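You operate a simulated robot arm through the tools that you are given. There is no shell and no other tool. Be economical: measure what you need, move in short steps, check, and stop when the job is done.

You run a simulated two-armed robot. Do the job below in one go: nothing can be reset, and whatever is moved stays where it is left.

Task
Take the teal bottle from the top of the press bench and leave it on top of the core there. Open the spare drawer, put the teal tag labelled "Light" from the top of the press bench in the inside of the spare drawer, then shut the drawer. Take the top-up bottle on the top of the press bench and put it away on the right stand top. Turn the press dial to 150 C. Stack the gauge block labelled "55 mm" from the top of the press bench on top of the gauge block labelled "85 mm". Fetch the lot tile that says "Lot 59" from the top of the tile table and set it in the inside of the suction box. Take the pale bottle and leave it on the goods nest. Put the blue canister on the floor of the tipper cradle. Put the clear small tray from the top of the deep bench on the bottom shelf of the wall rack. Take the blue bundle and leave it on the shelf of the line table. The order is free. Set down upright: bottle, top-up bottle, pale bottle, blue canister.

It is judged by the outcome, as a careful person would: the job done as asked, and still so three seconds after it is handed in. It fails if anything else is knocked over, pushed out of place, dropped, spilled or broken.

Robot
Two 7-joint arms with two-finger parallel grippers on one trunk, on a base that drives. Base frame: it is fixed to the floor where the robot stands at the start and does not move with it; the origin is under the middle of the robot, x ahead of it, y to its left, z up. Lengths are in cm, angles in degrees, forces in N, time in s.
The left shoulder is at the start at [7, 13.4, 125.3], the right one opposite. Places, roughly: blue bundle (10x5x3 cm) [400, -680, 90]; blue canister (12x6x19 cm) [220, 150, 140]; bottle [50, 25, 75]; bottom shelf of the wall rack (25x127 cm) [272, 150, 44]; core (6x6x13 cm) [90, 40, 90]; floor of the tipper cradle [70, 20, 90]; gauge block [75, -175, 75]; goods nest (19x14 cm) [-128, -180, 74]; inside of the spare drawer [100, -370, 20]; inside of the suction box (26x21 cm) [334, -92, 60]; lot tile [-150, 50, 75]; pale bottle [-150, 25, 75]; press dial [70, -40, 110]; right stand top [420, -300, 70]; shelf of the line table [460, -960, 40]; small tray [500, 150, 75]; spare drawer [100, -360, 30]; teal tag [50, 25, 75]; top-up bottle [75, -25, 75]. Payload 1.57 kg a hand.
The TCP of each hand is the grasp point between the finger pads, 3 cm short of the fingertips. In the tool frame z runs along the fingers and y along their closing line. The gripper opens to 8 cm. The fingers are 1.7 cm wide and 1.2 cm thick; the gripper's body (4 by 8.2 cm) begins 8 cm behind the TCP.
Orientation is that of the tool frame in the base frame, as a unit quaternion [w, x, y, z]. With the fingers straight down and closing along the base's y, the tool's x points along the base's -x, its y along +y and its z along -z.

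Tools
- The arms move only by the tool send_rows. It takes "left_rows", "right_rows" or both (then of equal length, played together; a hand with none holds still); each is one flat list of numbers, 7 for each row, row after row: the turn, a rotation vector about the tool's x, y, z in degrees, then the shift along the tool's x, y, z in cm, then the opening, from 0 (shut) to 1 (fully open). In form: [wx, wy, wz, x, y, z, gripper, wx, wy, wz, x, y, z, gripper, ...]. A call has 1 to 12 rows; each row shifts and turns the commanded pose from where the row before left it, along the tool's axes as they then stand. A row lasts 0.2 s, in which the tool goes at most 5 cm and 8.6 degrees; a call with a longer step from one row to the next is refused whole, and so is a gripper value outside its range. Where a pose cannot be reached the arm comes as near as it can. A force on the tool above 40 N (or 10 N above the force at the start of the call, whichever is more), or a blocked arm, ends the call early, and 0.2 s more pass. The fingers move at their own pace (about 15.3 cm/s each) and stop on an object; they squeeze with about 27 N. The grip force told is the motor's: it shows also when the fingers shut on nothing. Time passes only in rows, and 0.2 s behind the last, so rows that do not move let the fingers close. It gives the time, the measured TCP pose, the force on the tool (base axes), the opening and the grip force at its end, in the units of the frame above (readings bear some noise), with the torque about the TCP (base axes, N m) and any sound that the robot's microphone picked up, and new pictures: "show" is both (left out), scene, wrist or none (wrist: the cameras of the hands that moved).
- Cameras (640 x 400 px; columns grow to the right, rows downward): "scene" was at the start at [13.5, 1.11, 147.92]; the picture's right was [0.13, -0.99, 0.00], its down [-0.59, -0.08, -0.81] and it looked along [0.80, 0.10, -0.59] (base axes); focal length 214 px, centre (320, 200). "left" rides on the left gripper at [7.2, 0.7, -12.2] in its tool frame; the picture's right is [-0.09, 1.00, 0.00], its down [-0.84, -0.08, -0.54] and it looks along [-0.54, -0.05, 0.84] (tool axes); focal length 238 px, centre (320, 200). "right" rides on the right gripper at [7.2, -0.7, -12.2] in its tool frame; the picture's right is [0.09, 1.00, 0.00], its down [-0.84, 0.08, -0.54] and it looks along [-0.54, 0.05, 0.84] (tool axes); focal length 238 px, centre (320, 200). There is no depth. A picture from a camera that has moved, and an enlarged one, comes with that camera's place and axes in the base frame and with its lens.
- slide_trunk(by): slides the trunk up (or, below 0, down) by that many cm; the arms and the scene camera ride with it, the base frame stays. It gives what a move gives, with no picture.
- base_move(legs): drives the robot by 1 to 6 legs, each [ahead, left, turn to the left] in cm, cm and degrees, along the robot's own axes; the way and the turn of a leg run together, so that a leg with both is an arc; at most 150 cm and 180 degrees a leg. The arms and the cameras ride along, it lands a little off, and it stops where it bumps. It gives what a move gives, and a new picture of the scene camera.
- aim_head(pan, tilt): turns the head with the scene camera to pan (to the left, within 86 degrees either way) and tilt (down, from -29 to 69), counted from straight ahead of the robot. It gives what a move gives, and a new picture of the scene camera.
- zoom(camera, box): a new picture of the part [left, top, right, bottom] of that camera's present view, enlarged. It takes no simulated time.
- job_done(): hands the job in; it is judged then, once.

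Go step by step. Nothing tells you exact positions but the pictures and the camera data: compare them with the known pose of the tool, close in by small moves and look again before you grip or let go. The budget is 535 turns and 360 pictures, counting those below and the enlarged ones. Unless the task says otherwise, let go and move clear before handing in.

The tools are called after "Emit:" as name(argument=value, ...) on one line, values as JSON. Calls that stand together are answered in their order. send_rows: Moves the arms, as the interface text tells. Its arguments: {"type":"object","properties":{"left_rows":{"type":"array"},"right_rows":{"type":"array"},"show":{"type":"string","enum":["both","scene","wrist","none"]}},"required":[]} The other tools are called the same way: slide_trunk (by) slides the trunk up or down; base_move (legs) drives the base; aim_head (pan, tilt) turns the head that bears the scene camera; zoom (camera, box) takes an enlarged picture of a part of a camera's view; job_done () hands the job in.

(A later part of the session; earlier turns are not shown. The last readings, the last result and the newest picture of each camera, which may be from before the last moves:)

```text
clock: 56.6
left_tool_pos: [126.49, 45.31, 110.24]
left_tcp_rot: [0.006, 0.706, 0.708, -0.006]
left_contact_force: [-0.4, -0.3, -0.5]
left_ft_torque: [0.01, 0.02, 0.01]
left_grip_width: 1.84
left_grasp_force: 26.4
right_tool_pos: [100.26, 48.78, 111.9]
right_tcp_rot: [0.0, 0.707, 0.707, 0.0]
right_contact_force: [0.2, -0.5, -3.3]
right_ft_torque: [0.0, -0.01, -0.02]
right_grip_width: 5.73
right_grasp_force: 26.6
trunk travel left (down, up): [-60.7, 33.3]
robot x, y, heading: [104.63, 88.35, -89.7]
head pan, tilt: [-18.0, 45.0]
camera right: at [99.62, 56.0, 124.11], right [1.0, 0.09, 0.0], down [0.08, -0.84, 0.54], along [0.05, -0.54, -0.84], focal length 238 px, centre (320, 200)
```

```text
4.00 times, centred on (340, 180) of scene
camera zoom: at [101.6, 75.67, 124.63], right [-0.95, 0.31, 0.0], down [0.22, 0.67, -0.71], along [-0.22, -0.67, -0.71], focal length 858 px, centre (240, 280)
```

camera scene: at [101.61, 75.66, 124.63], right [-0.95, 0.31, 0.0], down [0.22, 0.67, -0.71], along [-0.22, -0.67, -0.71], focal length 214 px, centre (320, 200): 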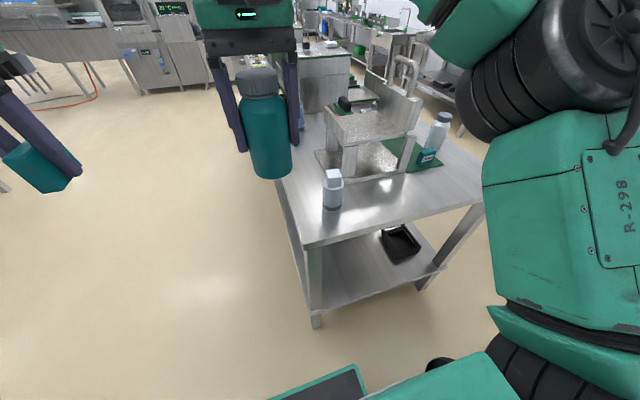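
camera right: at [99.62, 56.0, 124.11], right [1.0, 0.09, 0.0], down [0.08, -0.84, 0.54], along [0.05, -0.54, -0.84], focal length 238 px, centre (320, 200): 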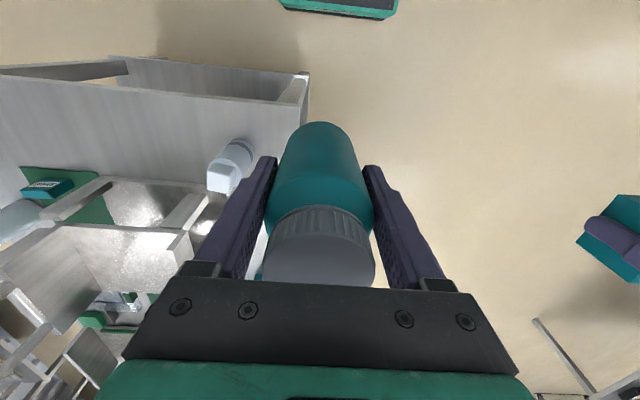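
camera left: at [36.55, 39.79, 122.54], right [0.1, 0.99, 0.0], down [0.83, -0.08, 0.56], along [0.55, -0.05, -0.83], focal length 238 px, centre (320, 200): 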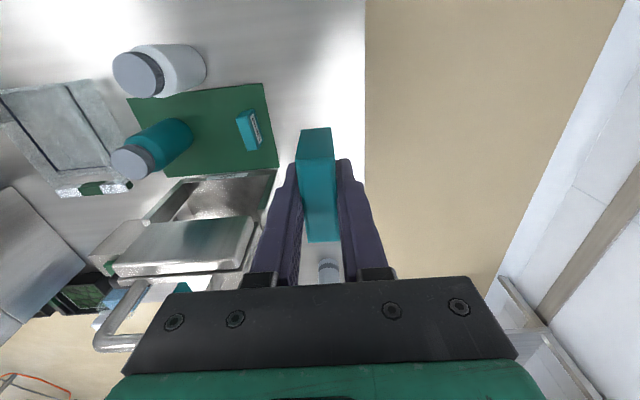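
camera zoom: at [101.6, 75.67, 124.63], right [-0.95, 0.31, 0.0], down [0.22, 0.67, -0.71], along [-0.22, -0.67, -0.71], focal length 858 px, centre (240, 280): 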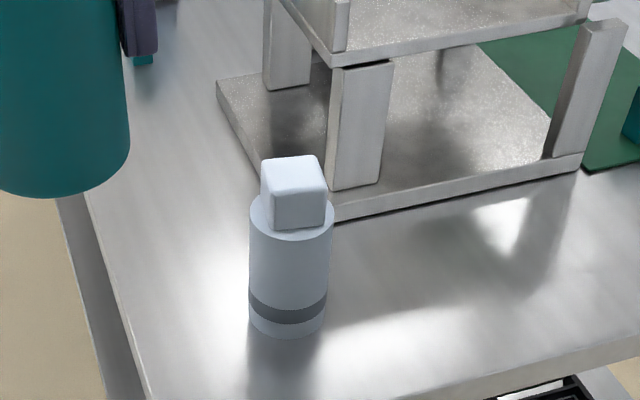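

Emit:
zoom(camera="right", box=[180, 120, 280, 210])

```text
4.44 times, centred on (230, 165) of right
camera zoom: at [99.62, 56.0, 124.11], right [1.0, 0.09, 0.0], down [0.08, -0.84, 0.54], along [0.05, -0.54, -0.84], focal length 1059 px, centre (720, 356)
```

zoom: 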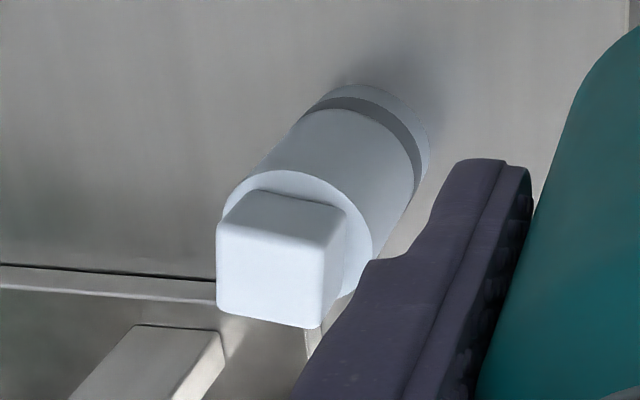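

Core head centre ≈ (85.4, 36.8), top ≈ 91.5. Carry the bottle over it, still high, and recheck.

Emit:
send_rows(right_rows=[0, 0, 0, -2.85, -3.75, 0, 0, 0, 0, 0, -2.85, -3.75, 0, 0, 0, 0, 0, -2.85, -3.75, 0, 0, 0, 0, 0, -2.75, -3.65, 2, 0, 0, 0, 0, 0, 0, 2.5, 0, 0, 0, 0, 0, 0, 2.5, 0])

Emit:
zoom(camera="scene", box=[270, 100, 420, 230])

```text
clock: 58.0
left_tool_pos: [126.35, 45.33, 110.23]
left_tcp_rot: [0.007, 0.706, 0.708, -0.007]
left_contact_force: [-0.1, -0.3, 0.3]
left_ft_torque: [0.01, 0.05, 0.01]
left_grip_width: 1.83
left_grasp_force: 27.2
right_tool_pos: [85.41, 37.4, 104.96]
right_tcp_rot: [0.0, 0.706, 0.709, 0.0]
right_contact_force: [0.2, -0.2, -3.5]
right_ft_torque: [0.02, 0.03, 0.03]
right_grip_width: 5.72
right_grasp_force: 27.4
trunk travel left (down, up): [-60.7, 33.3]
robot x, y, heading: [104.25, 88.45, -89.7]
head pan, tilt: [-18.0, 45.0]
camera scene: at [101.53, 75.61, 124.63], right [-0.95, 0.31, 0.0], down [0.22, 0.67, -0.71], along [-0.22, -0.67, -0.71], focal length 214 px, centre (320, 200)
camera right: at [84.69, 44.62, 117.1], right [1.0, 0.09, 0.0], down [0.08, -0.84, 0.54], along [0.05, -0.54, -0.84], focal length 238 px, centre (320, 200)
```

scene: 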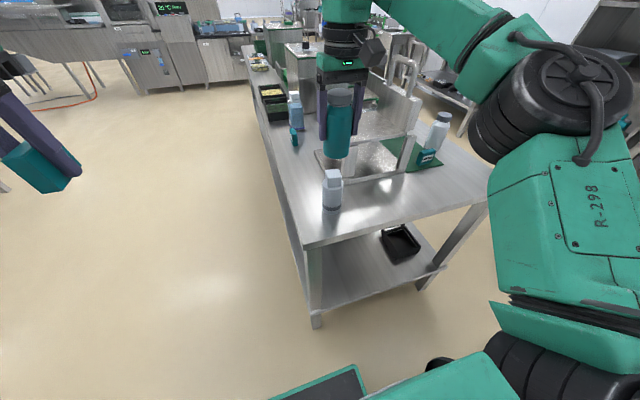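
right: 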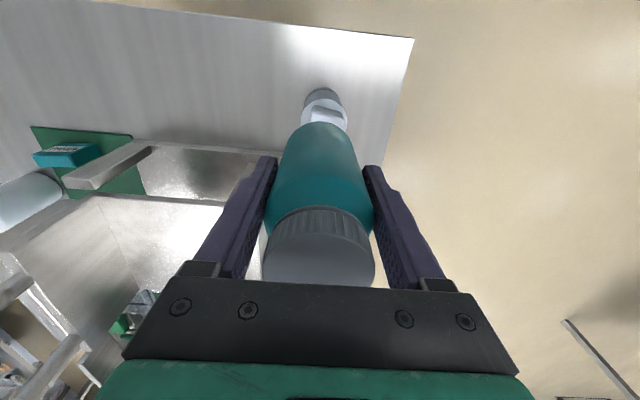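

```text
3.08 times, centred on (345, 165) of scene
camera zoom: at [101.53, 75.61, 124.63], right [-0.95, 0.31, 0.0], down [0.22, 0.67, -0.71], along [-0.22, -0.67, -0.71], focal length 660 px, centre (243, 308)
```

zoom: 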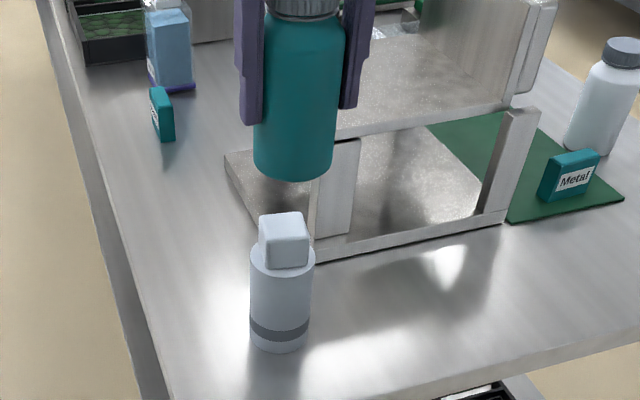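

Bottle is over the head within a few millimetres. Lower gently.

Emit:
send_rows(right_rows=[0, 0, 0, 0, 0, 2, 0, 0, 0, 0, 0, 0, 2, 0, 0, 0, 0, 0, 0, 1, 0, 0, 0, 0, 0, 0, 0, 0], show="wrist")

Emit:
zoom(camera="scene", box=[300, 130, 380, 220])

```text
clock: 59.0
left_tool_pos: [126.35, 45.35, 110.36]
left_tcp_rot: [0.006, 0.707, 0.707, -0.006]
left_contact_force: [0.3, -0.4, 0.0]
left_ft_torque: [0.01, -0.02, -0.02]
left_grip_width: 1.84
left_grasp_force: 27.0
right_tool_pos: [85.46, 37.54, 99.93]
right_tcp_rot: [0.0, 0.706, 0.708, 0.001]
right_contact_force: [0.3, 0.3, -2.9]
right_ft_torque: [0.04, -0.02, -0.02]
right_grip_width: 5.73
right_grasp_force: 26.6
trunk travel left (down, up): [-60.7, 33.3]
robot x, y, heading: [104.61, 88.16, -89.6]
head pan, tilt: [-18.0, 45.0]
camera right: at [84.73, 44.67, 112.09], right [1.0, 0.09, 0.0], down [0.08, -0.84, 0.54], along [0.05, -0.54, -0.84], focal length 238 px, centre (320, 200)
```

right: 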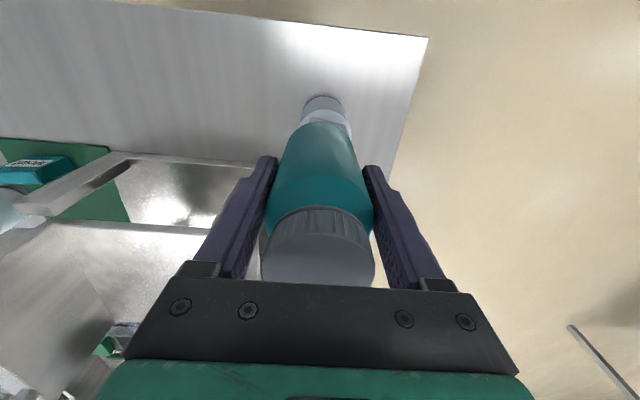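

```text
4.44 times, centred on (340, 175) of scene
camera zoom: at [101.58, 75.66, 124.63], right [-0.95, 0.31, 0.0], down [0.22, 0.67, -0.71], along [-0.22, -0.67, -0.71], focal length 953 px, centre (231, 311)
```

zoom: 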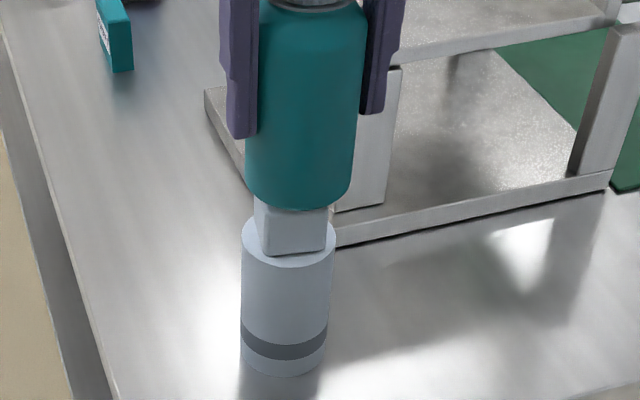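

Emit:
send_rows(right_rows=[0, 0, 0, 0, 0, 0.4, 0, 0, 0, 0, 0, 0, 0.4, 0, 0, 0, 0, 0, 0, 0, 0], show="none")

```text
clock: 59.8
left_tool_pos: [126.61, 45.63, 110.51]
left_tcp_rot: [0.007, 0.707, 0.707, -0.007]
left_contact_force: [0.3, -0.2, -0.5]
left_ft_torque: [0.0, 0.0, 0.02]
left_grip_width: 1.85
left_grasp_force: 26.7
right_tool_pos: [85.57, 37.75, 99.45]
right_tcp_rot: [0.003, 0.707, 0.707, -0.001]
right_contact_force: [-4.1, -3.8, 24.7]
right_ft_torque: [-0.26, 0.53, 0.07]
right_grip_width: 5.75
right_grasp_force: 27.0
trunk travel left (down, up): [-60.7, 33.3]
robot x, y, heading: [104.33, 88.37, -89.7]
head pan, tilt: [-18.0, 45.0]
```

Contact made. Relieve the press slightly, check, then release.

Emit:
send_rows(right_rows=[0, 0, 0, 0, 0, -0.3, 0, 0, 0, 0, 0, 0, 0, 0], show="none")

Emit:
zoom(camera="scene", box=[300, 110, 380, 220])

```text
clock: 60.4
left_tool_pos: [126.54, 45.45, 110.27]
left_tcp_rot: [0.007, 0.707, 0.707, -0.007]
left_contact_force: [-0.2, -0.1, 0.2]
left_ft_torque: [-0.05, 0.02, 0.01]
left_grip_width: 1.86
left_grasp_force: 27.0
right_tool_pos: [85.53, 37.68, 99.33]
right_tcp_rot: [0.0, 0.706, 0.709, 0.002]
right_contact_force: [-0.4, -1.2, 8.5]
right_ft_torque: [-0.07, 0.05, 0.01]
right_grip_width: 5.73
right_grasp_force: 26.8
trunk travel left (down, up): [-60.7, 33.3]
robot x, y, heading: [104.31, 88.38, -89.7]
head pan, tilt: [-18.0, 45.0]
```

```text
3.64 times, centred on (340, 165) of scene
camera zoom: at [101.63, 75.81, 124.63], right [-0.95, 0.31, 0.0], down [0.22, 0.67, -0.71], along [-0.22, -0.67, -0.71], focal length 780 px, centre (247, 327)
```

zoom: 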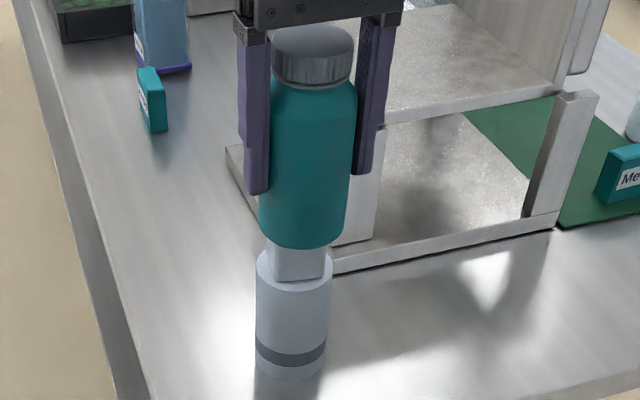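

Centre of pressure is near the bottle axis. Release and back straight up.

Emit:
send_rows(right_rows=[0, 0, 0, 0, 0, -0.1, 0, 0, 0, 0, 0, 0, 0, 0.4, 0, 0, 0, 0, 0, 0, 1, 0, 0, 0, 0, 0, 0, 1], show="scene")

```text
clock: 61.4
left_tool_pos: [126.49, 45.3, 110.36]
left_tcp_rot: [0.006, 0.707, 0.707, -0.006]
left_contact_force: [0.0, -0.9, -0.6]
left_ft_torque: [-0.02, 0.01, 0.0]
left_grip_width: 1.81
left_grasp_force: 27.2
right_tool_pos: [85.49, 37.44, 99.54]
right_tcp_rot: [0.0, 0.707, 0.708, 0.0]
right_contact_force: [1.1, 0.5, 0.3]
right_ft_torque: [-0.02, 0.0, 0.03]
right_grip_width: 8.01
right_grasp_force: 0.0
trunk travel left (down, up): [-60.7, 33.3]
robot x, y, heading: [104.05, 88.33, -89.4]
head pan, tilt: [-18.0, 45.0]
camera scene: at [101.59, 75.69, 124.63], right [-0.95, 0.31, 0.0], down [0.22, 0.67, -0.71], along [-0.22, -0.67, -0.71], focal length 214 px, centre (320, 200)
```

scene: 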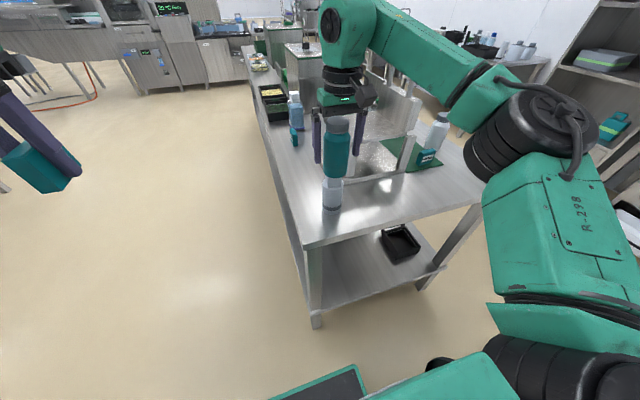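

Standing. Rise straight up clear of the cap.

Emit:
send_rows(right_rows=[0, 0, 0, 0, 0, -2, 1, 0, 0, 0, 0, 0, -2.5, 1, 0, 0, 0, 0, 0, -3, 1, 0, 0, 0, 0, 0, -3, 1, 0, 0, 0, 2, 0, -1, 1, 0, 0, 0, 4, 0, 0, 1, 0, 0, 0, 4, 0, 0, 1, 0, 0, 0, 3, 0, 0, 1], show="scene")

Emit:
zoom(camera="scene", box=[280, 90, 430, 220])

```text
clock: 63.2
left_tool_pos: [126.37, 45.47, 110.24]
left_tcp_rot: [0.007, 0.706, 0.708, -0.006]
left_contact_force: [1.1, 0.6, -1.3]
left_ft_torque: [0.03, 0.01, -0.03]
left_grip_width: 1.83
left_grasp_force: 26.6
right_tool_pos: [85.28, 50.58, 111.05]
right_tcp_rot: [0.001, 0.707, 0.708, -0.001]
right_contact_force: [-0.8, 0.5, 0.0]
right_ft_torque: [-0.04, 0.0, 0.03]
right_grip_width: 7.98
right_grasp_force: 0.0
trunk travel left (down, up): [-60.7, 33.3]
robot x, y, heading: [104.2, 88.59, -89.6]
head pan, tilt: [-18.0, 45.0]
camera scene: at [101.55, 75.81, 124.65], right [-0.95, 0.31, 0.0], down [0.22, 0.67, -0.71], along [-0.22, -0.67, -0.71], focal length 214 px, centre (320, 200)
```

scene: 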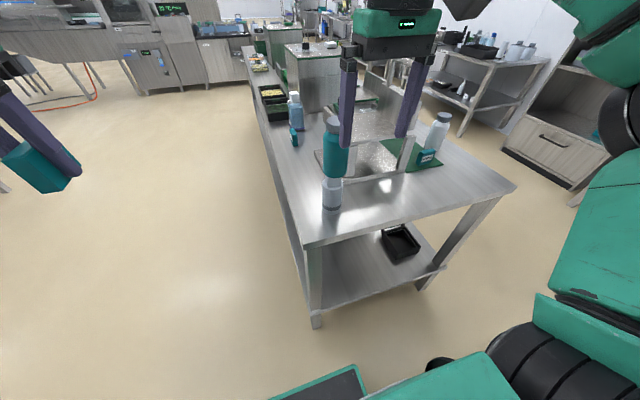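

```text
3.08 times, centred on (355, 155) of scene
camera zoom: at [101.55, 75.81, 124.65], right [-0.95, 0.31, 0.0], down [0.22, 0.67, -0.71], along [-0.22, -0.67, -0.71], focal length 660 px, centre (212, 338)
```

zoom: 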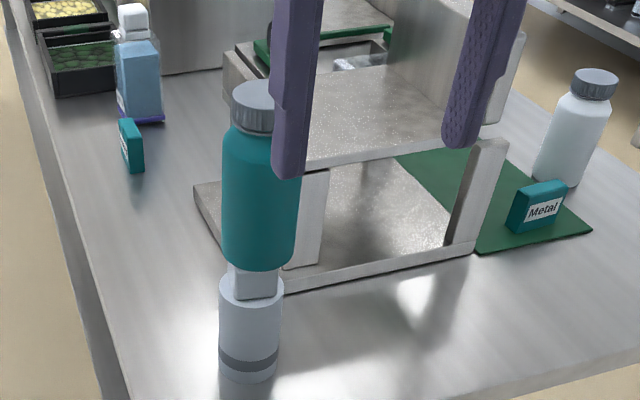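

Bottle stands on the core. Next is the blue canister on the rack: turn to heading 0 and look.

Emit:
base_move(legs=[[-5, 0, 0], [0, 0, 90]])

Emit:
slide_trunk(by=33)

Emit:
aim_head(pan=25, tilt=15)

```text
clock: 67.9
left_tool_pos: [146.94, 116.3, 110.39]
left_tcp_rot: [0.008, -0.006, 1.0, 0.0]
left_contact_force: [-0.3, -0.2, -1.1]
left_ft_torque: [-0.02, 0.03, -0.01]
left_grip_width: 1.83
left_grasp_force: 27.1
right_tool_pos: [142.39, 75.16, 111.04]
right_tcp_rot: [0.0, -0.008, 1.0, -0.001]
right_contact_force: [1.0, -0.6, -1.1]
right_ft_torque: [0.01, -0.01, -0.02]
right_grip_width: 8.02
right_grasp_force: 0.0
trunk travel left (down, up): [-60.7, 33.3]
robot x, y, heading: [103.95, 93.49, 0.9]
head pan, tilt: [-18.0, 45.0]
camera scene: at [116.86, 91.16, 124.64], right [-0.29, -0.96, 0.0], down [-0.68, 0.21, -0.71], along [0.68, -0.21, -0.71], focal length 214 px, centre (320, 200)
```

scene: 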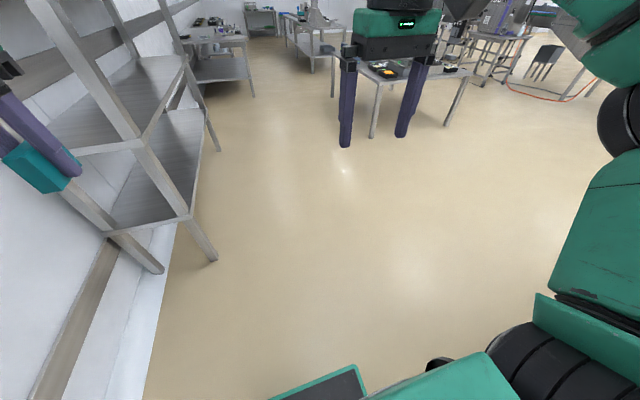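

```text
clock: 71.2
left_tool_pos: [147.12, 116.21, 143.29]
left_tcp_rot: [0.009, -0.007, 1.0, 0.001]
left_contact_force: [0.7, -0.3, -0.6]
left_ft_torque: [0.02, -0.01, 0.04]
left_grip_width: 1.84
left_grasp_force: 27.5
right_tool_pos: [142.41, 75.2, 144.02]
right_tcp_rot: [0.0, -0.007, 1.0, -0.001]
right_contact_force: [0.1, -0.1, 0.7]
right_ft_torque: [0.0, 0.0, 0.05]
right_grip_width: 8.02
right_grasp_force: 0.1
trunk travel left (down, up): [-93.7, 0.3]
robot x, y, heading: [104.21, 93.66, 0.9]
head pan, tilt: [-18.0, 45.0]
```

```text
clock: 72.3
left_tool_pos: [147.11, 116.21, 143.4]
left_tcp_rot: [0.008, -0.007, 1.0, 0.0]
left_contact_force: [0.1, -0.3, -0.2]
left_ft_torque: [-0.03, -0.01, 0.02]
left_grip_width: 1.88
left_grasp_force: 26.7
right_tool_pos: [142.44, 75.02, 144.0]
right_tcp_rot: [0.0, -0.008, 1.0, 0.001]
right_contact_force: [-0.3, 0.7, -0.1]
right_ft_torque: [0.04, 0.01, -0.02]
right_grip_width: 7.99
right_grasp_force: 0.0
trunk travel left (down, up): [-93.7, 0.3]
robot x, y, heading: [104.31, 93.56, 1.0]
head pan, tilt: [25.0, 15.0]
camera scene: at [117.49, 97.62, 162.31], right [0.44, -0.9, 0.0], down [-0.23, -0.11, -0.97], along [0.87, 0.42, -0.26], focal length 214 px, centre (320, 200)
```

scene: 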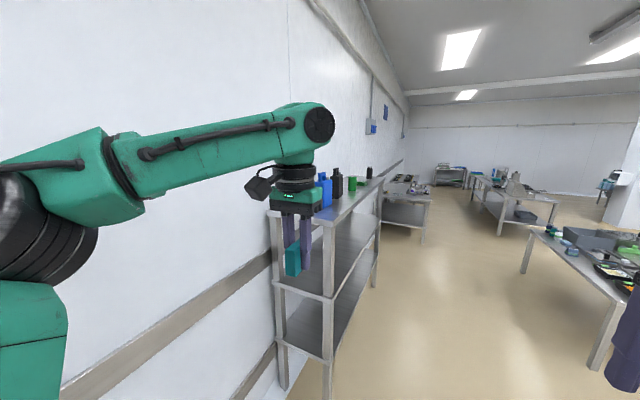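

The blue canister stands at the near end of the rack's top shelf. I'll drive alongside at a safe distance and face the rack.

Emit:
base_move(legs=[[0, -25, 0], [100, 0, 0], [0, 0, 89]])

Emit:
aim_head(pan=-10, tilt=15)

```text
clock: 82.6
left_tool_pos: [181.56, 113.55, 143.42]
left_tcp_rot: [-0.007, 0.708, -0.706, -0.006]
left_contact_force: [0.6, 0.2, 0.3]
left_ft_torque: [0.01, 0.0, -0.01]
left_grip_width: 1.84
left_grasp_force: 26.4
right_tool_pos: [222.75, 108.5, 144.05]
right_tcp_rot: [0.0, 0.709, -0.706, 0.001]
right_contact_force: [-0.3, -0.6, 0.8]
right_ft_torque: [0.01, 0.0, -0.01]
right_grip_width: 7.98
right_grasp_force: 0.1
trunk travel left (down, up): [-93.7, 0.3]
robot x, y, heading: [203.74, 70.56, 90.4]
head pan, tilt: [25.0, 15.0]
camera scene: at [199.67, 83.97, 162.32], right [0.9, 0.43, 0.0], down [0.11, -0.23, -0.97], along [-0.41, 0.87, -0.26], focal length 214 px, centre (320, 200)
```

scene: 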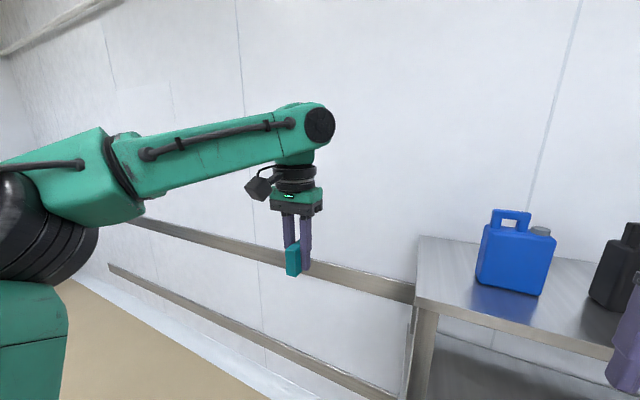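

```text
clock: 83.6
left_tool_pos: [181.47, 113.59, 143.25]
left_tcp_rot: [-0.006, 0.709, -0.705, -0.006]
left_contact_force: [-0.6, -0.2, -0.2]
left_ft_torque: [-0.01, 0.01, -0.02]
left_grip_width: 1.81
left_grasp_force: 26.7
right_tool_pos: [222.58, 108.49, 144.02]
right_tcp_rot: [0.0, 0.709, -0.705, 0.0]
right_contact_force: [-0.2, -0.3, -0.6]
right_ft_torque: [0.01, 0.0, -0.02]
right_grip_width: 7.99
right_grasp_force: 0.0
trunk travel left (down, up): [-93.7, 0.3]
robot x, y, heading: [204.01, 70.64, 90.2]
head pan, tilt: [-10.0, 15.0]
camera scene: at [205.16, 84.73, 162.32], right [0.99, -0.17, 0.0], down [-0.04, -0.26, -0.97], along [0.16, 0.95, -0.26], focal length 214 px, centre (320, 200)
```

scene: 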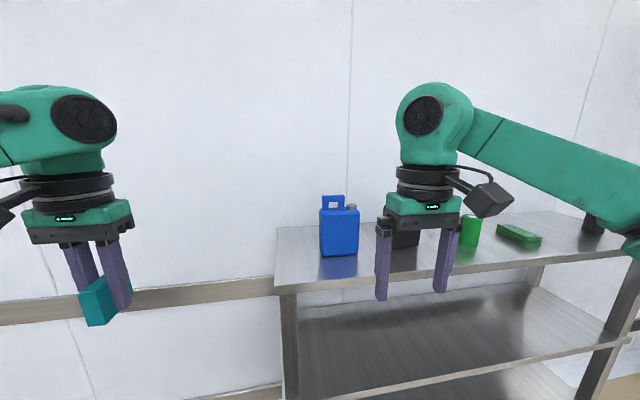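

The canister is near (222, 149) with the shelf at about z 126. Move closer and check with the right wrist camera.

Emit:
base_move(legs=[[22, 0, 0]])

Emit:
send_rows(right_rows=[0, 0, -8.5, 0, 0, -2, 1, 0, 0, -8.5, 0, 0, -2, 1, 0, 0, -8.5, 0, 0, -2, 1, 0, 0, -8.5, 0, 0, -2, 1, 0, 0, -8.5, 0, 0, -2, 1, 0, 0, -8.5, 0, 0, -2, 1, 0, 0, -8.5, 0, 0, 0, 1, 0, 0, -8.5, 0, 0, 0, 1, 0, 0, -8.5, 0, 0, 0, 1, 0, 0, -8.5, 0, 0, 0, 1, 0, 0, -5, 0, 0, 0, 1])

```text
clock: 85.3
left_tool_pos: [181.27, 134.82, 143.53]
left_tcp_rot: [-0.009, 0.709, -0.705, -0.008]
left_contact_force: [-0.7, -0.6, 0.7]
left_ft_torque: [0.05, 0.02, 0.01]
left_grip_width: 1.81
left_grasp_force: 27.3
right_tool_pos: [222.4, 129.93, 144.25]
right_tcp_rot: [-0.002, 0.71, -0.705, -0.002]
right_contact_force: [-0.7, -0.3, -0.5]
right_ft_torque: [0.01, 0.05, -0.03]
right_grip_width: 8.02
right_grasp_force: 0.0
trunk travel left (down, up): [-93.7, 0.3]
robot x, y, heading: [203.73, 92.5, 90.3]
head pan, tilt: [-10.0, 15.0]
camera scene: at [205.02, 106.04, 162.38], right [0.99, -0.17, 0.0], down [-0.04, -0.25, -0.97], along [0.16, 0.95, -0.25], focal length 214 px, centre (320, 200)
```

scene: 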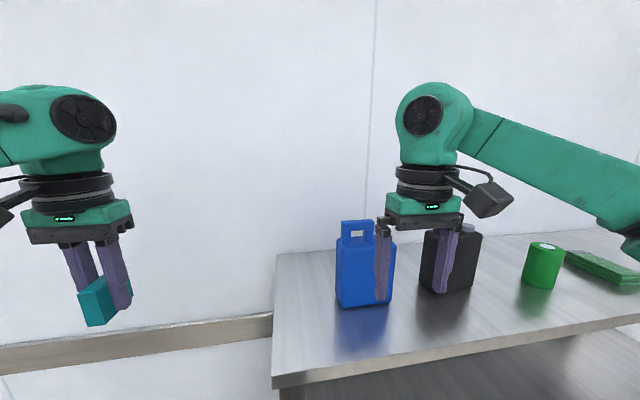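

```text
clock: 87.7
left_tool_pos: [181.23, 135.54, 143.32]
left_tcp_rot: [-0.006, 0.709, -0.706, -0.006]
left_contact_force: [-0.1, -0.4, -1.3]
left_ft_torque: [0.06, 0.04, -0.04]
left_grip_width: 1.81
left_grasp_force: 26.7
right_tool_pos: [207.71, 113.98, 139.16]
right_tcp_rot: [0.001, 1.0, 0.003, -0.001]
right_contact_force: [-0.4, 0.6, -0.2]
right_ft_torque: [0.0, 0.01, 0.01]
right_grip_width: 8.02
right_grasp_force: 0.0
right hand out of reach, approached as far as the arm can: row 3, 4, 5, 6, 7, 8, 9, 10, 11
trunk travel left (down, up): [-93.7, 0.3]
robot x, y, heading: [203.53, 92.46, 90.1]
head pan, tilt: [-10.0, 15.0]
camera scene: at [204.96, 106.74, 162.31], right [0.99, -0.17, 0.0], down [-0.04, -0.26, -0.97], along [0.16, 0.95, -0.26], focal length 214 px, centre (320, 200)
camera right: at [214.86, 114.75, 151.26], right [0.1, -1.0, 0.0], down [-0.84, -0.08, 0.54], along [-0.54, -0.05, -0.84], focal length 238 px, centre (320, 200)
```

scene: 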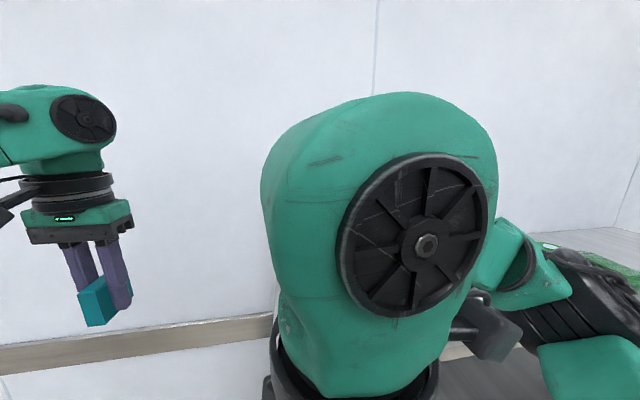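
right: 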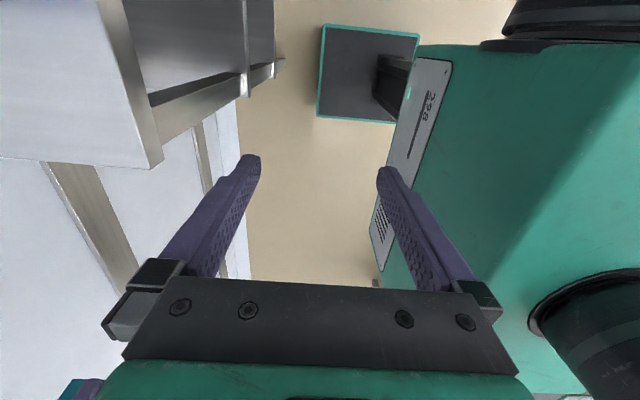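

The canister is near (221, 146) with its top at z ≈ 147. I'll move closer and slide the rotated hand in from the shelf's free end, fingers either side of the canister.

Emit:
base_move(legs=[[10, -2.5, 0]])

Emit:
send_rows(right_rows=[0, 0, 0, -1, -4, -0.6, 1, 0, 0, 0, -1, -4, -0.6, 1, 0, 0, 0, -1, -4, -0.6, 1, 0, 0, 0, 0, -4, 0, 1])

```text
clock: 88.9
left_tool_pos: [183.45, 144.51, 143.59]
left_tcp_rot: [-0.009, 0.709, -0.705, -0.009]
left_contact_force: [-0.6, 0.4, 0.2]
left_ft_torque: [0.05, 0.01, 0.01]
left_grip_width: 1.83
left_grasp_force: 27.0
right_tool_pos: [209.95, 123.16, 139.37]
right_tcp_rot: [-0.004, 1.0, 0.002, 0.001]
right_contact_force: [0.1, -0.9, -0.2]
right_ft_torque: [0.05, -0.07, 0.0]
right_grip_width: 8.02
right_grasp_force: 0.1
trunk travel left (down, up): [-93.7, 0.3]
robot x, y, heading: [206.0, 102.34, 90.5]
head pan, tilt: [-10.0, 15.0]
camera scene: at [207.13, 115.56, 162.43], right [0.99, -0.17, 0.0], down [-0.04, -0.25, -0.97], along [0.16, 0.95, -0.25], focal length 214 px, centre (320, 200)
```

scene: 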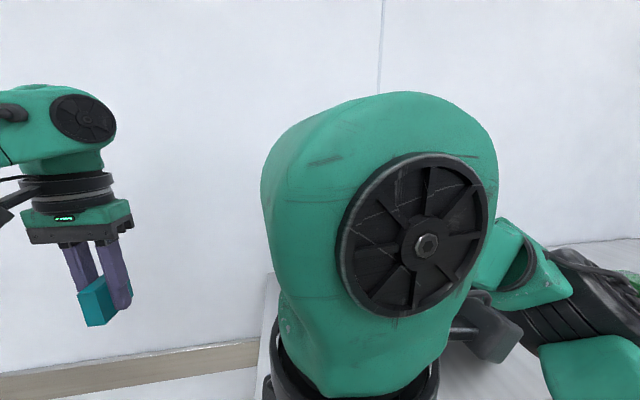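

```text
clock: 89.9
left_tool_pos: [183.65, 145.69, 143.41]
left_tcp_rot: [-0.005, 0.709, -0.705, -0.005]
left_contact_force: [-0.2, 0.2, -0.5]
left_ft_torque: [-0.04, -0.04, 0.01]
left_grip_width: 1.84
left_grasp_force: 27.1
right_tool_pos: [205.12, 126.72, 136.6]
right_tcp_rot: [0.0, 1.0, 0.002, -0.001]
right_contact_force: [0.1, 0.8, 0.0]
right_ft_torque: [-0.07, 0.01, 0.02]
right_grip_width: 8.03
right_grasp_force: 0.1
right hand out of reach, approached as far as the arm can: row 1, 2, 3, 4
trunk travel left (down, up): [-93.7, 0.3]
robot x, y, heading: [206.12, 102.62, 90.5]
head pan, tilt: [-10.0, 15.0]
camera scene: at [207.43, 117.05, 162.28], right [0.99, -0.17, 0.0], down [-0.04, -0.26, -0.97], along [0.16, 0.95, -0.26], focal length 214 px, centre (320, 200)
camera right: at [212.31, 127.46, 148.84], right [0.1, -1.0, 0.0], down [-0.84, -0.08, 0.54], along [-0.54, -0.05, -0.84], focal length 238 px, centre (320, 200)
```

scene: 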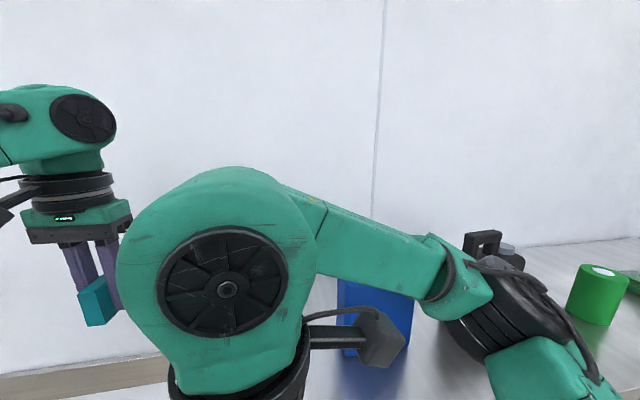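
right: 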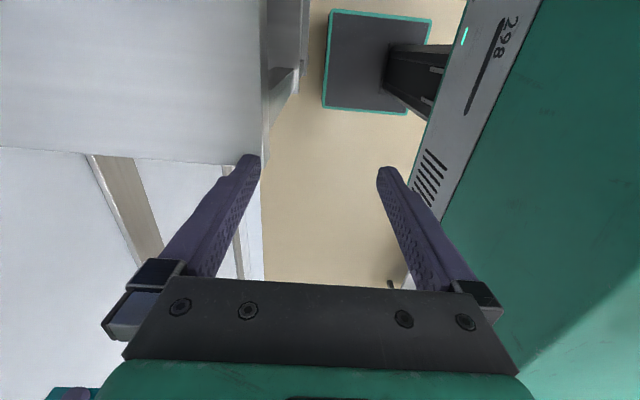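

That wrist direction is a poor one: the forearm folds toward the canister. I'll back the base off, unwind the wrist and turn it the other way.

Emit:
base_move(legs=[[-22, 0, 0]])

Emit:
send_rows(right_rows=[0, 0, 8.5, 0, 0, 0, 1, 0, 0, 8.5, 0, 0, 0, 1, 0, 0, 8.5, 0, 0, 0, 1, 0, 0, 8.5, 0, 0, 0, 1, 0, 0, 8.5, 0, 0, 0, 1, 0, 0, 8.5, 0, 0, 0, 1, 0, 0, 8.5, 0, 0, 0, 1, 0, 0, 8.5, 0, 0, 0, 1, 0, 0, 8.5, 0, 0, 0, 1, 0, 0, 8.5, 0, 0, 0, 1, 0, 0, 5, 0, 0, 0, 1], show="none")

```text
clock: 91.6
left_tool_pos: [183.81, 124.13, 143.29]
left_tcp_rot: [-0.005, 0.709, -0.705, -0.005]
left_contact_force: [-0.2, 0.4, -1.5]
left_ft_torque: [-0.05, 0.02, -0.04]
left_grip_width: 1.84
left_grasp_force: 27.2
right_tool_pos: [205.18, 105.12, 136.58]
right_tcp_rot: [0.002, 1.0, 0.002, -0.001]
right_contact_force: [0.4, 1.2, -0.5]
right_ft_torque: [-0.07, 0.0, -0.01]
right_grip_width: 7.98
right_grasp_force: 0.1
trunk travel left (down, up): [-93.7, 0.3]
robot x, y, heading: [206.05, 80.9, 90.6]
head pan, tilt: [-10.0, 15.0]
camera scene: at [207.55, 95.41, 162.25], right [0.99, -0.17, 0.0], down [-0.04, -0.26, -0.96], along [0.16, 0.95, -0.26], focal length 214 px, centre (320, 200)
```

scene: 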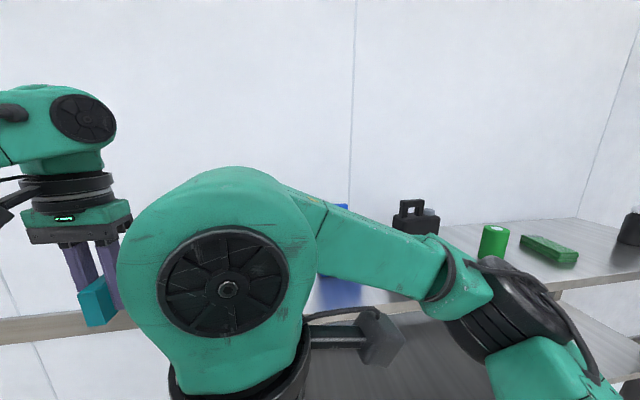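

```text
clock: 94.0
left_tool_pos: [183.84, 123.48, 143.36]
left_tcp_rot: [-0.007, 0.709, -0.705, -0.007]
left_contact_force: [0.2, -0.3, -0.1]
left_ft_torque: [0.02, 0.0, -0.01]
left_grip_width: 1.85
left_grasp_force: 26.8
right_tool_pos: [205.3, 104.57, 136.88]
right_tcp_rot: [0.0, 0.708, -0.706, 0.0]
right_contact_force: [0.4, 0.5, -0.2]
right_ft_torque: [-0.02, 0.0, -0.01]
right_grip_width: 8.01
right_grasp_force: 0.1
trunk travel left (down, up): [-93.7, 0.3]
robot x, y, heading: [206.07, 80.6, 90.5]
head pan, tilt: [-10.0, 15.0]
```

Emit:
send_rows(right_rows=[0, 0, 0, -2.5, -4, 0, 1, 0, 0, 0, -2.5, -4, 0, 1, 0, 0, 0, -2.5, -4, 0, 1, 0, 0, 0, -2.5, -4, -2, 1, 0, 0, 0, -2.5, 0, -2, 1], show="none")

Emit:
send_rows(right_rows=[0, 0, 8.5, 0, 0, 0, 1, 0, 0, 8.5, 0, 0, 0, 1, 0, 0, 8.5, 0, 0, 0, 1, 0, 0, 8.5, 0, 0, 0, 1, 0, 0, 8.5, 0, 0, 0, 1, 0, 0, 8.5, 0, 0, 0, 1, 0, 0, 8.5, 0, 0, 0, 1, 0, 0, 8.5, 0, 0, 0, 1, 0, 0, 8.5, 0, 0, 0, 1, 0, 0, 8.5, 0, 0, 0, 1, 0, 0, 5, 0, 0, 0, 1])

```text
refused: row 4 steps farther than a row can; nothing moved
```

```text
clock: 96.4
left_tool_pos: [183.8, 123.58, 143.35]
left_tcp_rot: [-0.006, 0.71, -0.705, -0.006]
left_contact_force: [0.2, -0.5, -1.1]
left_ft_torque: [0.02, 0.01, 0.03]
left_grip_width: 1.82
left_grasp_force: 27.5
right_tool_pos: [205.21, 104.43, 136.81]
right_tcp_rot: [-0.001, -0.001, 1.0, 0.002]
right_contact_force: [-0.1, -0.4, 0.7]
right_ft_torque: [0.01, 0.0, 0.0]
right_grip_width: 8.01
right_grasp_force: 0.1
trunk travel left (down, up): [-93.7, 0.3]
robot x, y, heading: [206.39, 80.42, 90.6]
head pan, tilt: [-10.0, 15.0]
camera scene: at [207.56, 94.79, 162.32], right [0.99, -0.17, 0.0], down [-0.04, -0.26, -0.97], along [0.16, 0.95, -0.26], focal length 214 px, centre (320, 200)
camera right: at [198.08, 103.84, 148.96], right [-0.09, 1.0, 0.0], down [0.84, 0.08, 0.54], along [0.54, 0.05, -0.84], focal length 238 px, centre (320, 200)
```

scene: 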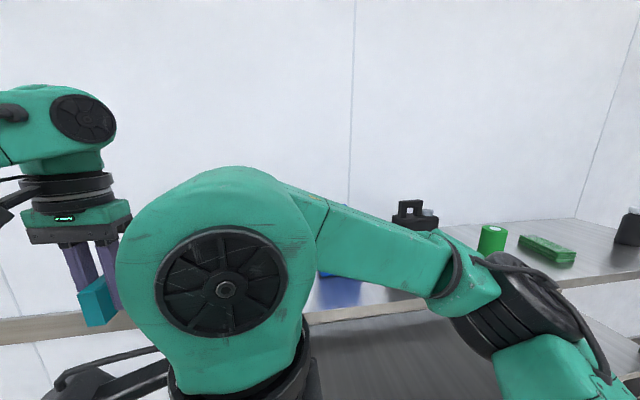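
right: 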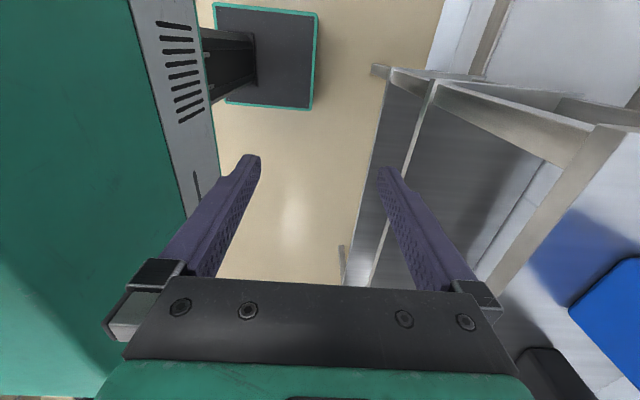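

This direction works. Extend the hand forward.

Emit:
send_rows(right_rows=[0, 0, 0, 0, 4, -1, 1, 0, 0, 0, 0, 4, -1, 1, 0, 0, 0, 0, 4, -1, 1, 0, 0, 0, 0, 4, -1, 1])

```text
clock: 97.4
left_tool_pos: [183.69, 123.64, 143.22]
left_tcp_rot: [-0.007, 0.71, -0.704, -0.006]
left_contact_force: [-0.9, -0.1, -0.8]
left_ft_torque: [-0.01, -0.01, 0.01]
left_grip_width: 1.82
left_grasp_force: 27.2
right_tool_pos: [205.19, 120.72, 140.78]
right_tcp_rot: [-0.002, -0.003, 1.0, 0.002]
right_contact_force: [-0.2, 0.5, 0.4]
right_ft_torque: [-0.04, -0.02, -0.04]
right_grip_width: 8.01
right_grasp_force: 0.0
trunk travel left (down, up): [-93.7, 0.3]
robot x, y, heading: [206.23, 80.37, 90.6]
head pan, tilt: [-10.0, 15.0]
camera scene: at [207.47, 94.9, 162.3], right [0.99, -0.17, 0.0], down [-0.04, -0.26, -0.97], along [0.16, 0.95, -0.26], focal length 214 px, centre (320, 200)
camera right: at [197.97, 119.98, 152.98], right [-0.1, 1.0, 0.0], down [0.84, 0.08, 0.54], along [0.54, 0.05, -0.84], focal length 238 px, centre (320, 200)
```

scene: 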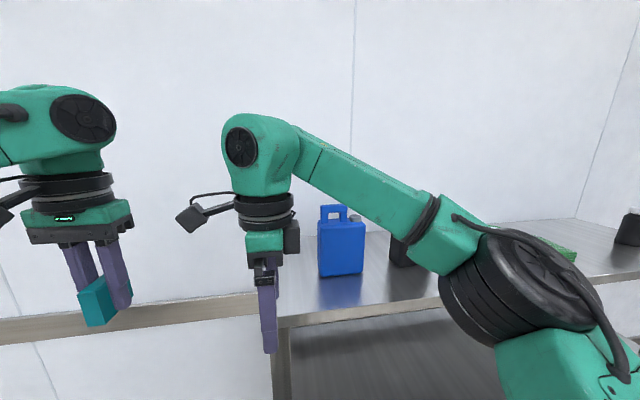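
right: 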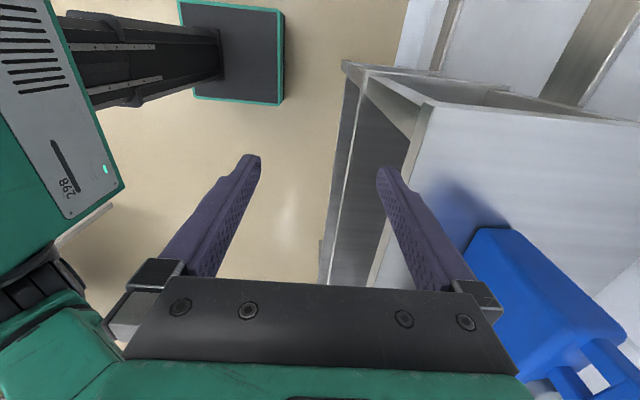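

Emit:
zoom(camera="right", box=[420, 180, 640, 400])

Emit:
zoom(camera="scene", box=[260, 180, 460, 320])

```text
1.82 times, centred on (530, 290) of right
camera zoom: at [197.97, 119.98, 152.98], right [-0.1, 1.0, 0.0], down [0.84, 0.08, 0.54], along [0.54, 0.05, -0.84], focal length 433 px, centre (-62, 36)
```

zoom: 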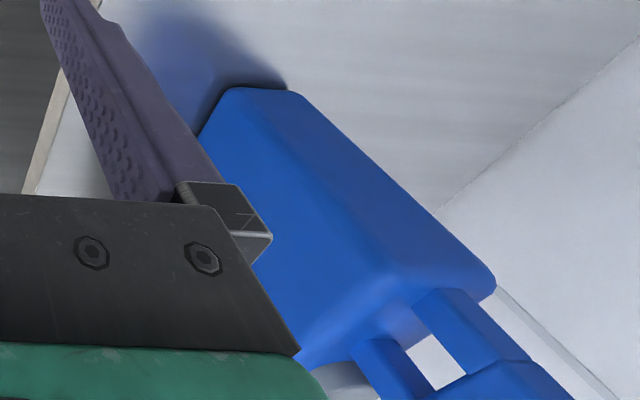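

```text
2.86 times, centred on (360, 250) of scene
camera zoom: at [207.47, 94.9, 162.3], right [0.99, -0.17, 0.0], down [-0.04, -0.26, -0.97], along [0.16, 0.95, -0.26], focal length 613 px, centre (206, 57)
```

zoom: 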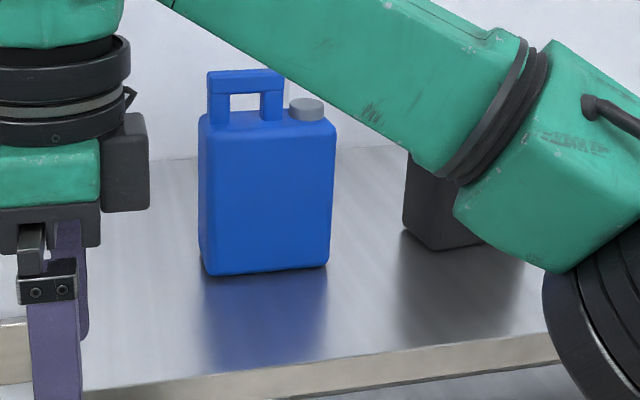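

Canister centre ≈ (221.8, 146.7), shelf z ≈ 128, handle top ≈ 147. Move base closer, line the hand up at the free end, then slide in.

Emit:
base_move(legs=[[19.5, 0, 0]])

Emit:
send_rows(right_rows=[0, 0, 0, 0, 3, 0, 1, 0, 0, 0, 0, 3, 0, 1, 0, 0, 0, -2, 0, 0, 1])

```text
clock: 99.0
left_tool_pos: [183.54, 142.44, 143.59]
left_tcp_rot: [-0.008, 0.71, -0.704, -0.008]
left_contact_force: [0.0, -0.5, -0.1]
left_ft_torque: [0.02, -0.03, 0.01]
left_grip_width: 1.83
left_grasp_force: 27.1
right_tool_pos: [204.97, 139.66, 141.07]
right_tcp_rot: [-0.001, -0.003, 1.0, 0.002]
right_contact_force: [1.1, 0.2, 0.7]
right_ft_torque: [0.02, 0.0, 0.0]
right_grip_width: 7.98
right_grasp_force: 0.1
trunk travel left (down, up): [-93.7, 0.3]
robot x, y, heading: [205.79, 100.24, 90.3]
head pan, tilt: [-10.0, 15.0]
camera scene: at [207.39, 113.71, 162.38], right [0.99, -0.17, 0.0], down [-0.04, -0.25, -0.97], along [0.16, 0.95, -0.26], focal length 214 px, centre (320, 200)
```

scene: 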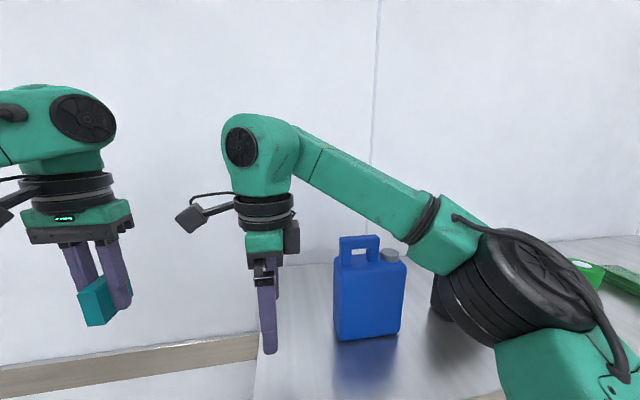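

```text
clock: 99.8
left_tool_pos: [183.78, 143.02, 143.58]
left_tcp_rot: [-0.006, 0.709, -0.705, -0.007]
left_contact_force: [-0.3, -0.1, -0.6]
left_ft_torque: [-0.03, 0.02, -0.02]
left_grip_width: 1.86
left_grasp_force: 27.2
right_tool_pos: [207.14, 146.05, 140.94]
right_tcp_rot: [-0.002, -0.003, 1.0, 0.0]
right_contact_force: [-1.4, -0.1, 0.4]
right_ft_torque: [0.02, 0.02, 0.01]
right_grip_width: 8.01
right_grasp_force: 0.1
trunk travel left (down, up): [-93.7, 0.3]
robot x, y, heading: [205.86, 99.87, 90.3]
head pan, tilt: [-10.0, 15.0]
camera scene: at [207.57, 114.18, 162.33], right [0.99, -0.17, 0.0], down [-0.04, -0.25, -0.97], along [0.16, 0.95, -0.26], focal length 214 px, centre (320, 200)
camera right: at [200.05, 145.3, 153.1], right [-0.1, 1.0, 0.0], down [0.84, 0.08, 0.54], along [0.54, 0.05, -0.84], focal length 238 px, centre (320, 200)
```

scene: 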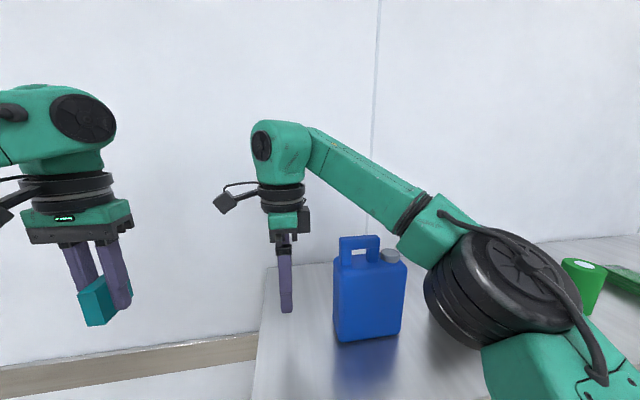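
right: 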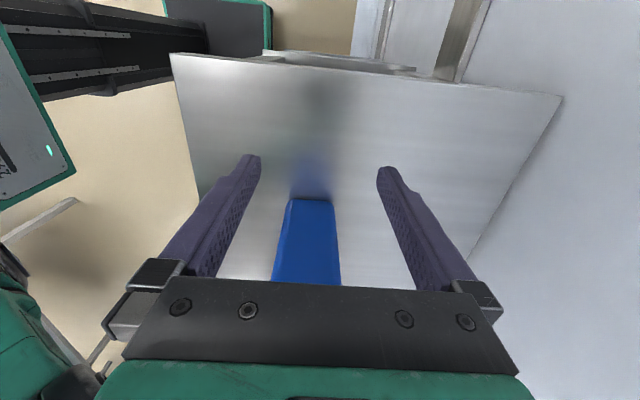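

Nearly centred; shift 0.6 toward the robot and slide in over the canister.

Emit:
send_rows(right_rows=[0, 0, 0, 0, -0.6, 0, 1, 0, 0, 0, -4, 0, 0, 1, 0, 0, 0, -4, 0, 0, 1, 0, 0, 0, -3.5, -0.1, 0, 1, 0, 0, 0, -3, 0, 0, 1])

```text
clock: 101.0
left_tool_pos: [183.59, 143.04, 143.36]
left_tcp_rot: [-0.006, 0.71, -0.705, -0.007]
left_contact_force: [-0.1, -0.7, -0.4]
left_ft_torque: [-0.03, 0.0, -0.01]
left_grip_width: 1.83
left_grasp_force: 27.3
right_tool_pos: [221.68, 145.45, 140.67]
right_tcp_rot: [-0.002, -0.004, 1.0, 0.001]
right_contact_force: [-0.4, 0.1, -0.3]
right_ft_torque: [-0.02, -0.02, -0.01]
right_grip_width: 8.01
right_grasp_force: 0.2
trunk travel left (down, up): [-93.7, 0.3]
robot x, y, heading: [206.06, 100.67, 90.5]
head pan, tilt: [-10.0, 15.0]
camera scene: at [207.46, 114.26, 162.32], right [0.99, -0.16, 0.0], down [-0.04, -0.26, -0.97], along [0.16, 0.95, -0.26], focal length 214 px, centre (320, 200)
camera right: at [214.47, 144.67, 153.0], right [-0.1, 1.0, 0.0], down [0.84, 0.08, 0.54], along [0.54, 0.05, -0.84], focal length 238 px, centre (320, 200)
```

scene: 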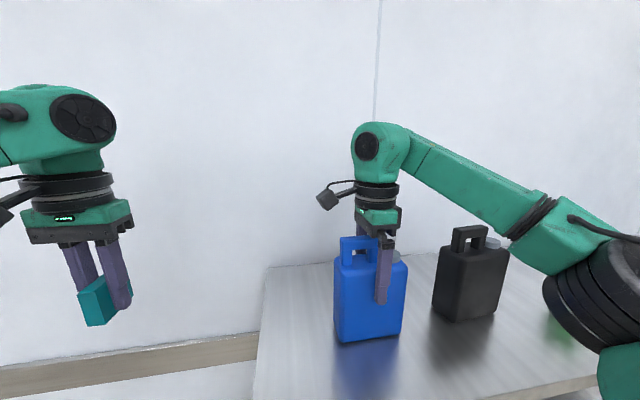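
right: 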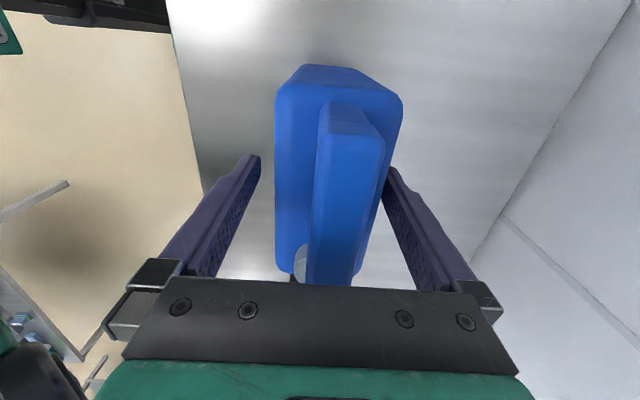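

Emit:
send_rows(right_rows=[0, 0, 4.5, 0, 0.4, 0, 1, 0, 0, 0, 0, 0, 0, 0, 0, 0, 0, 0, 0, 0, 0, 0, 0, 0, 0, 0, 0, 0, 0, 0, 0, 0, 0, 0, 0], show="wrist")

```text
clock: 102.2
left_tool_pos: [183.69, 143.16, 143.23]
left_tcp_rot: [-0.007, 0.71, -0.705, -0.006]
left_contact_force: [-0.1, -0.2, -0.3]
left_ft_torque: [-0.02, -0.02, -0.01]
left_grip_width: 1.84
left_grasp_force: 26.9
right_tool_pos: [221.62, 145.91, 140.85]
right_tcp_rot: [-0.001, 0.037, 0.999, 0.001]
right_contact_force: [0.0, 0.2, 0.2]
right_ft_torque: [-0.19, -0.23, 0.08]
right_grip_width: 6.12
right_grasp_force: 27.1
trunk travel left (down, up): [-93.7, 0.3]
robot x, y, heading: [206.08, 100.18, 90.5]
head pan, tilt: [-10.0, 15.0]
camera right: at [214.35, 145.71, 153.0], right [-0.02, 1.0, 0.0], down [0.84, 0.01, 0.54], along [0.54, 0.01, -0.84], focal length 238 px, centre (320, 200)
```

right: 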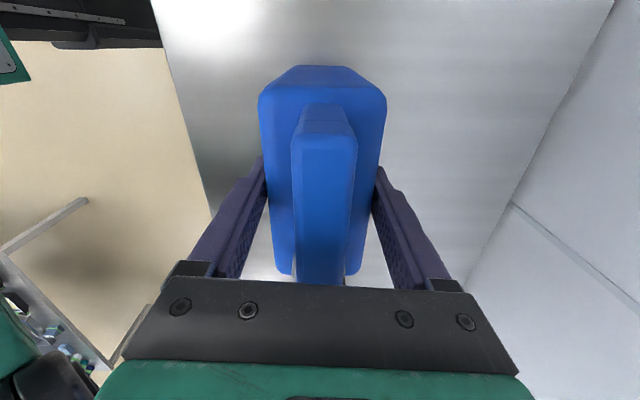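

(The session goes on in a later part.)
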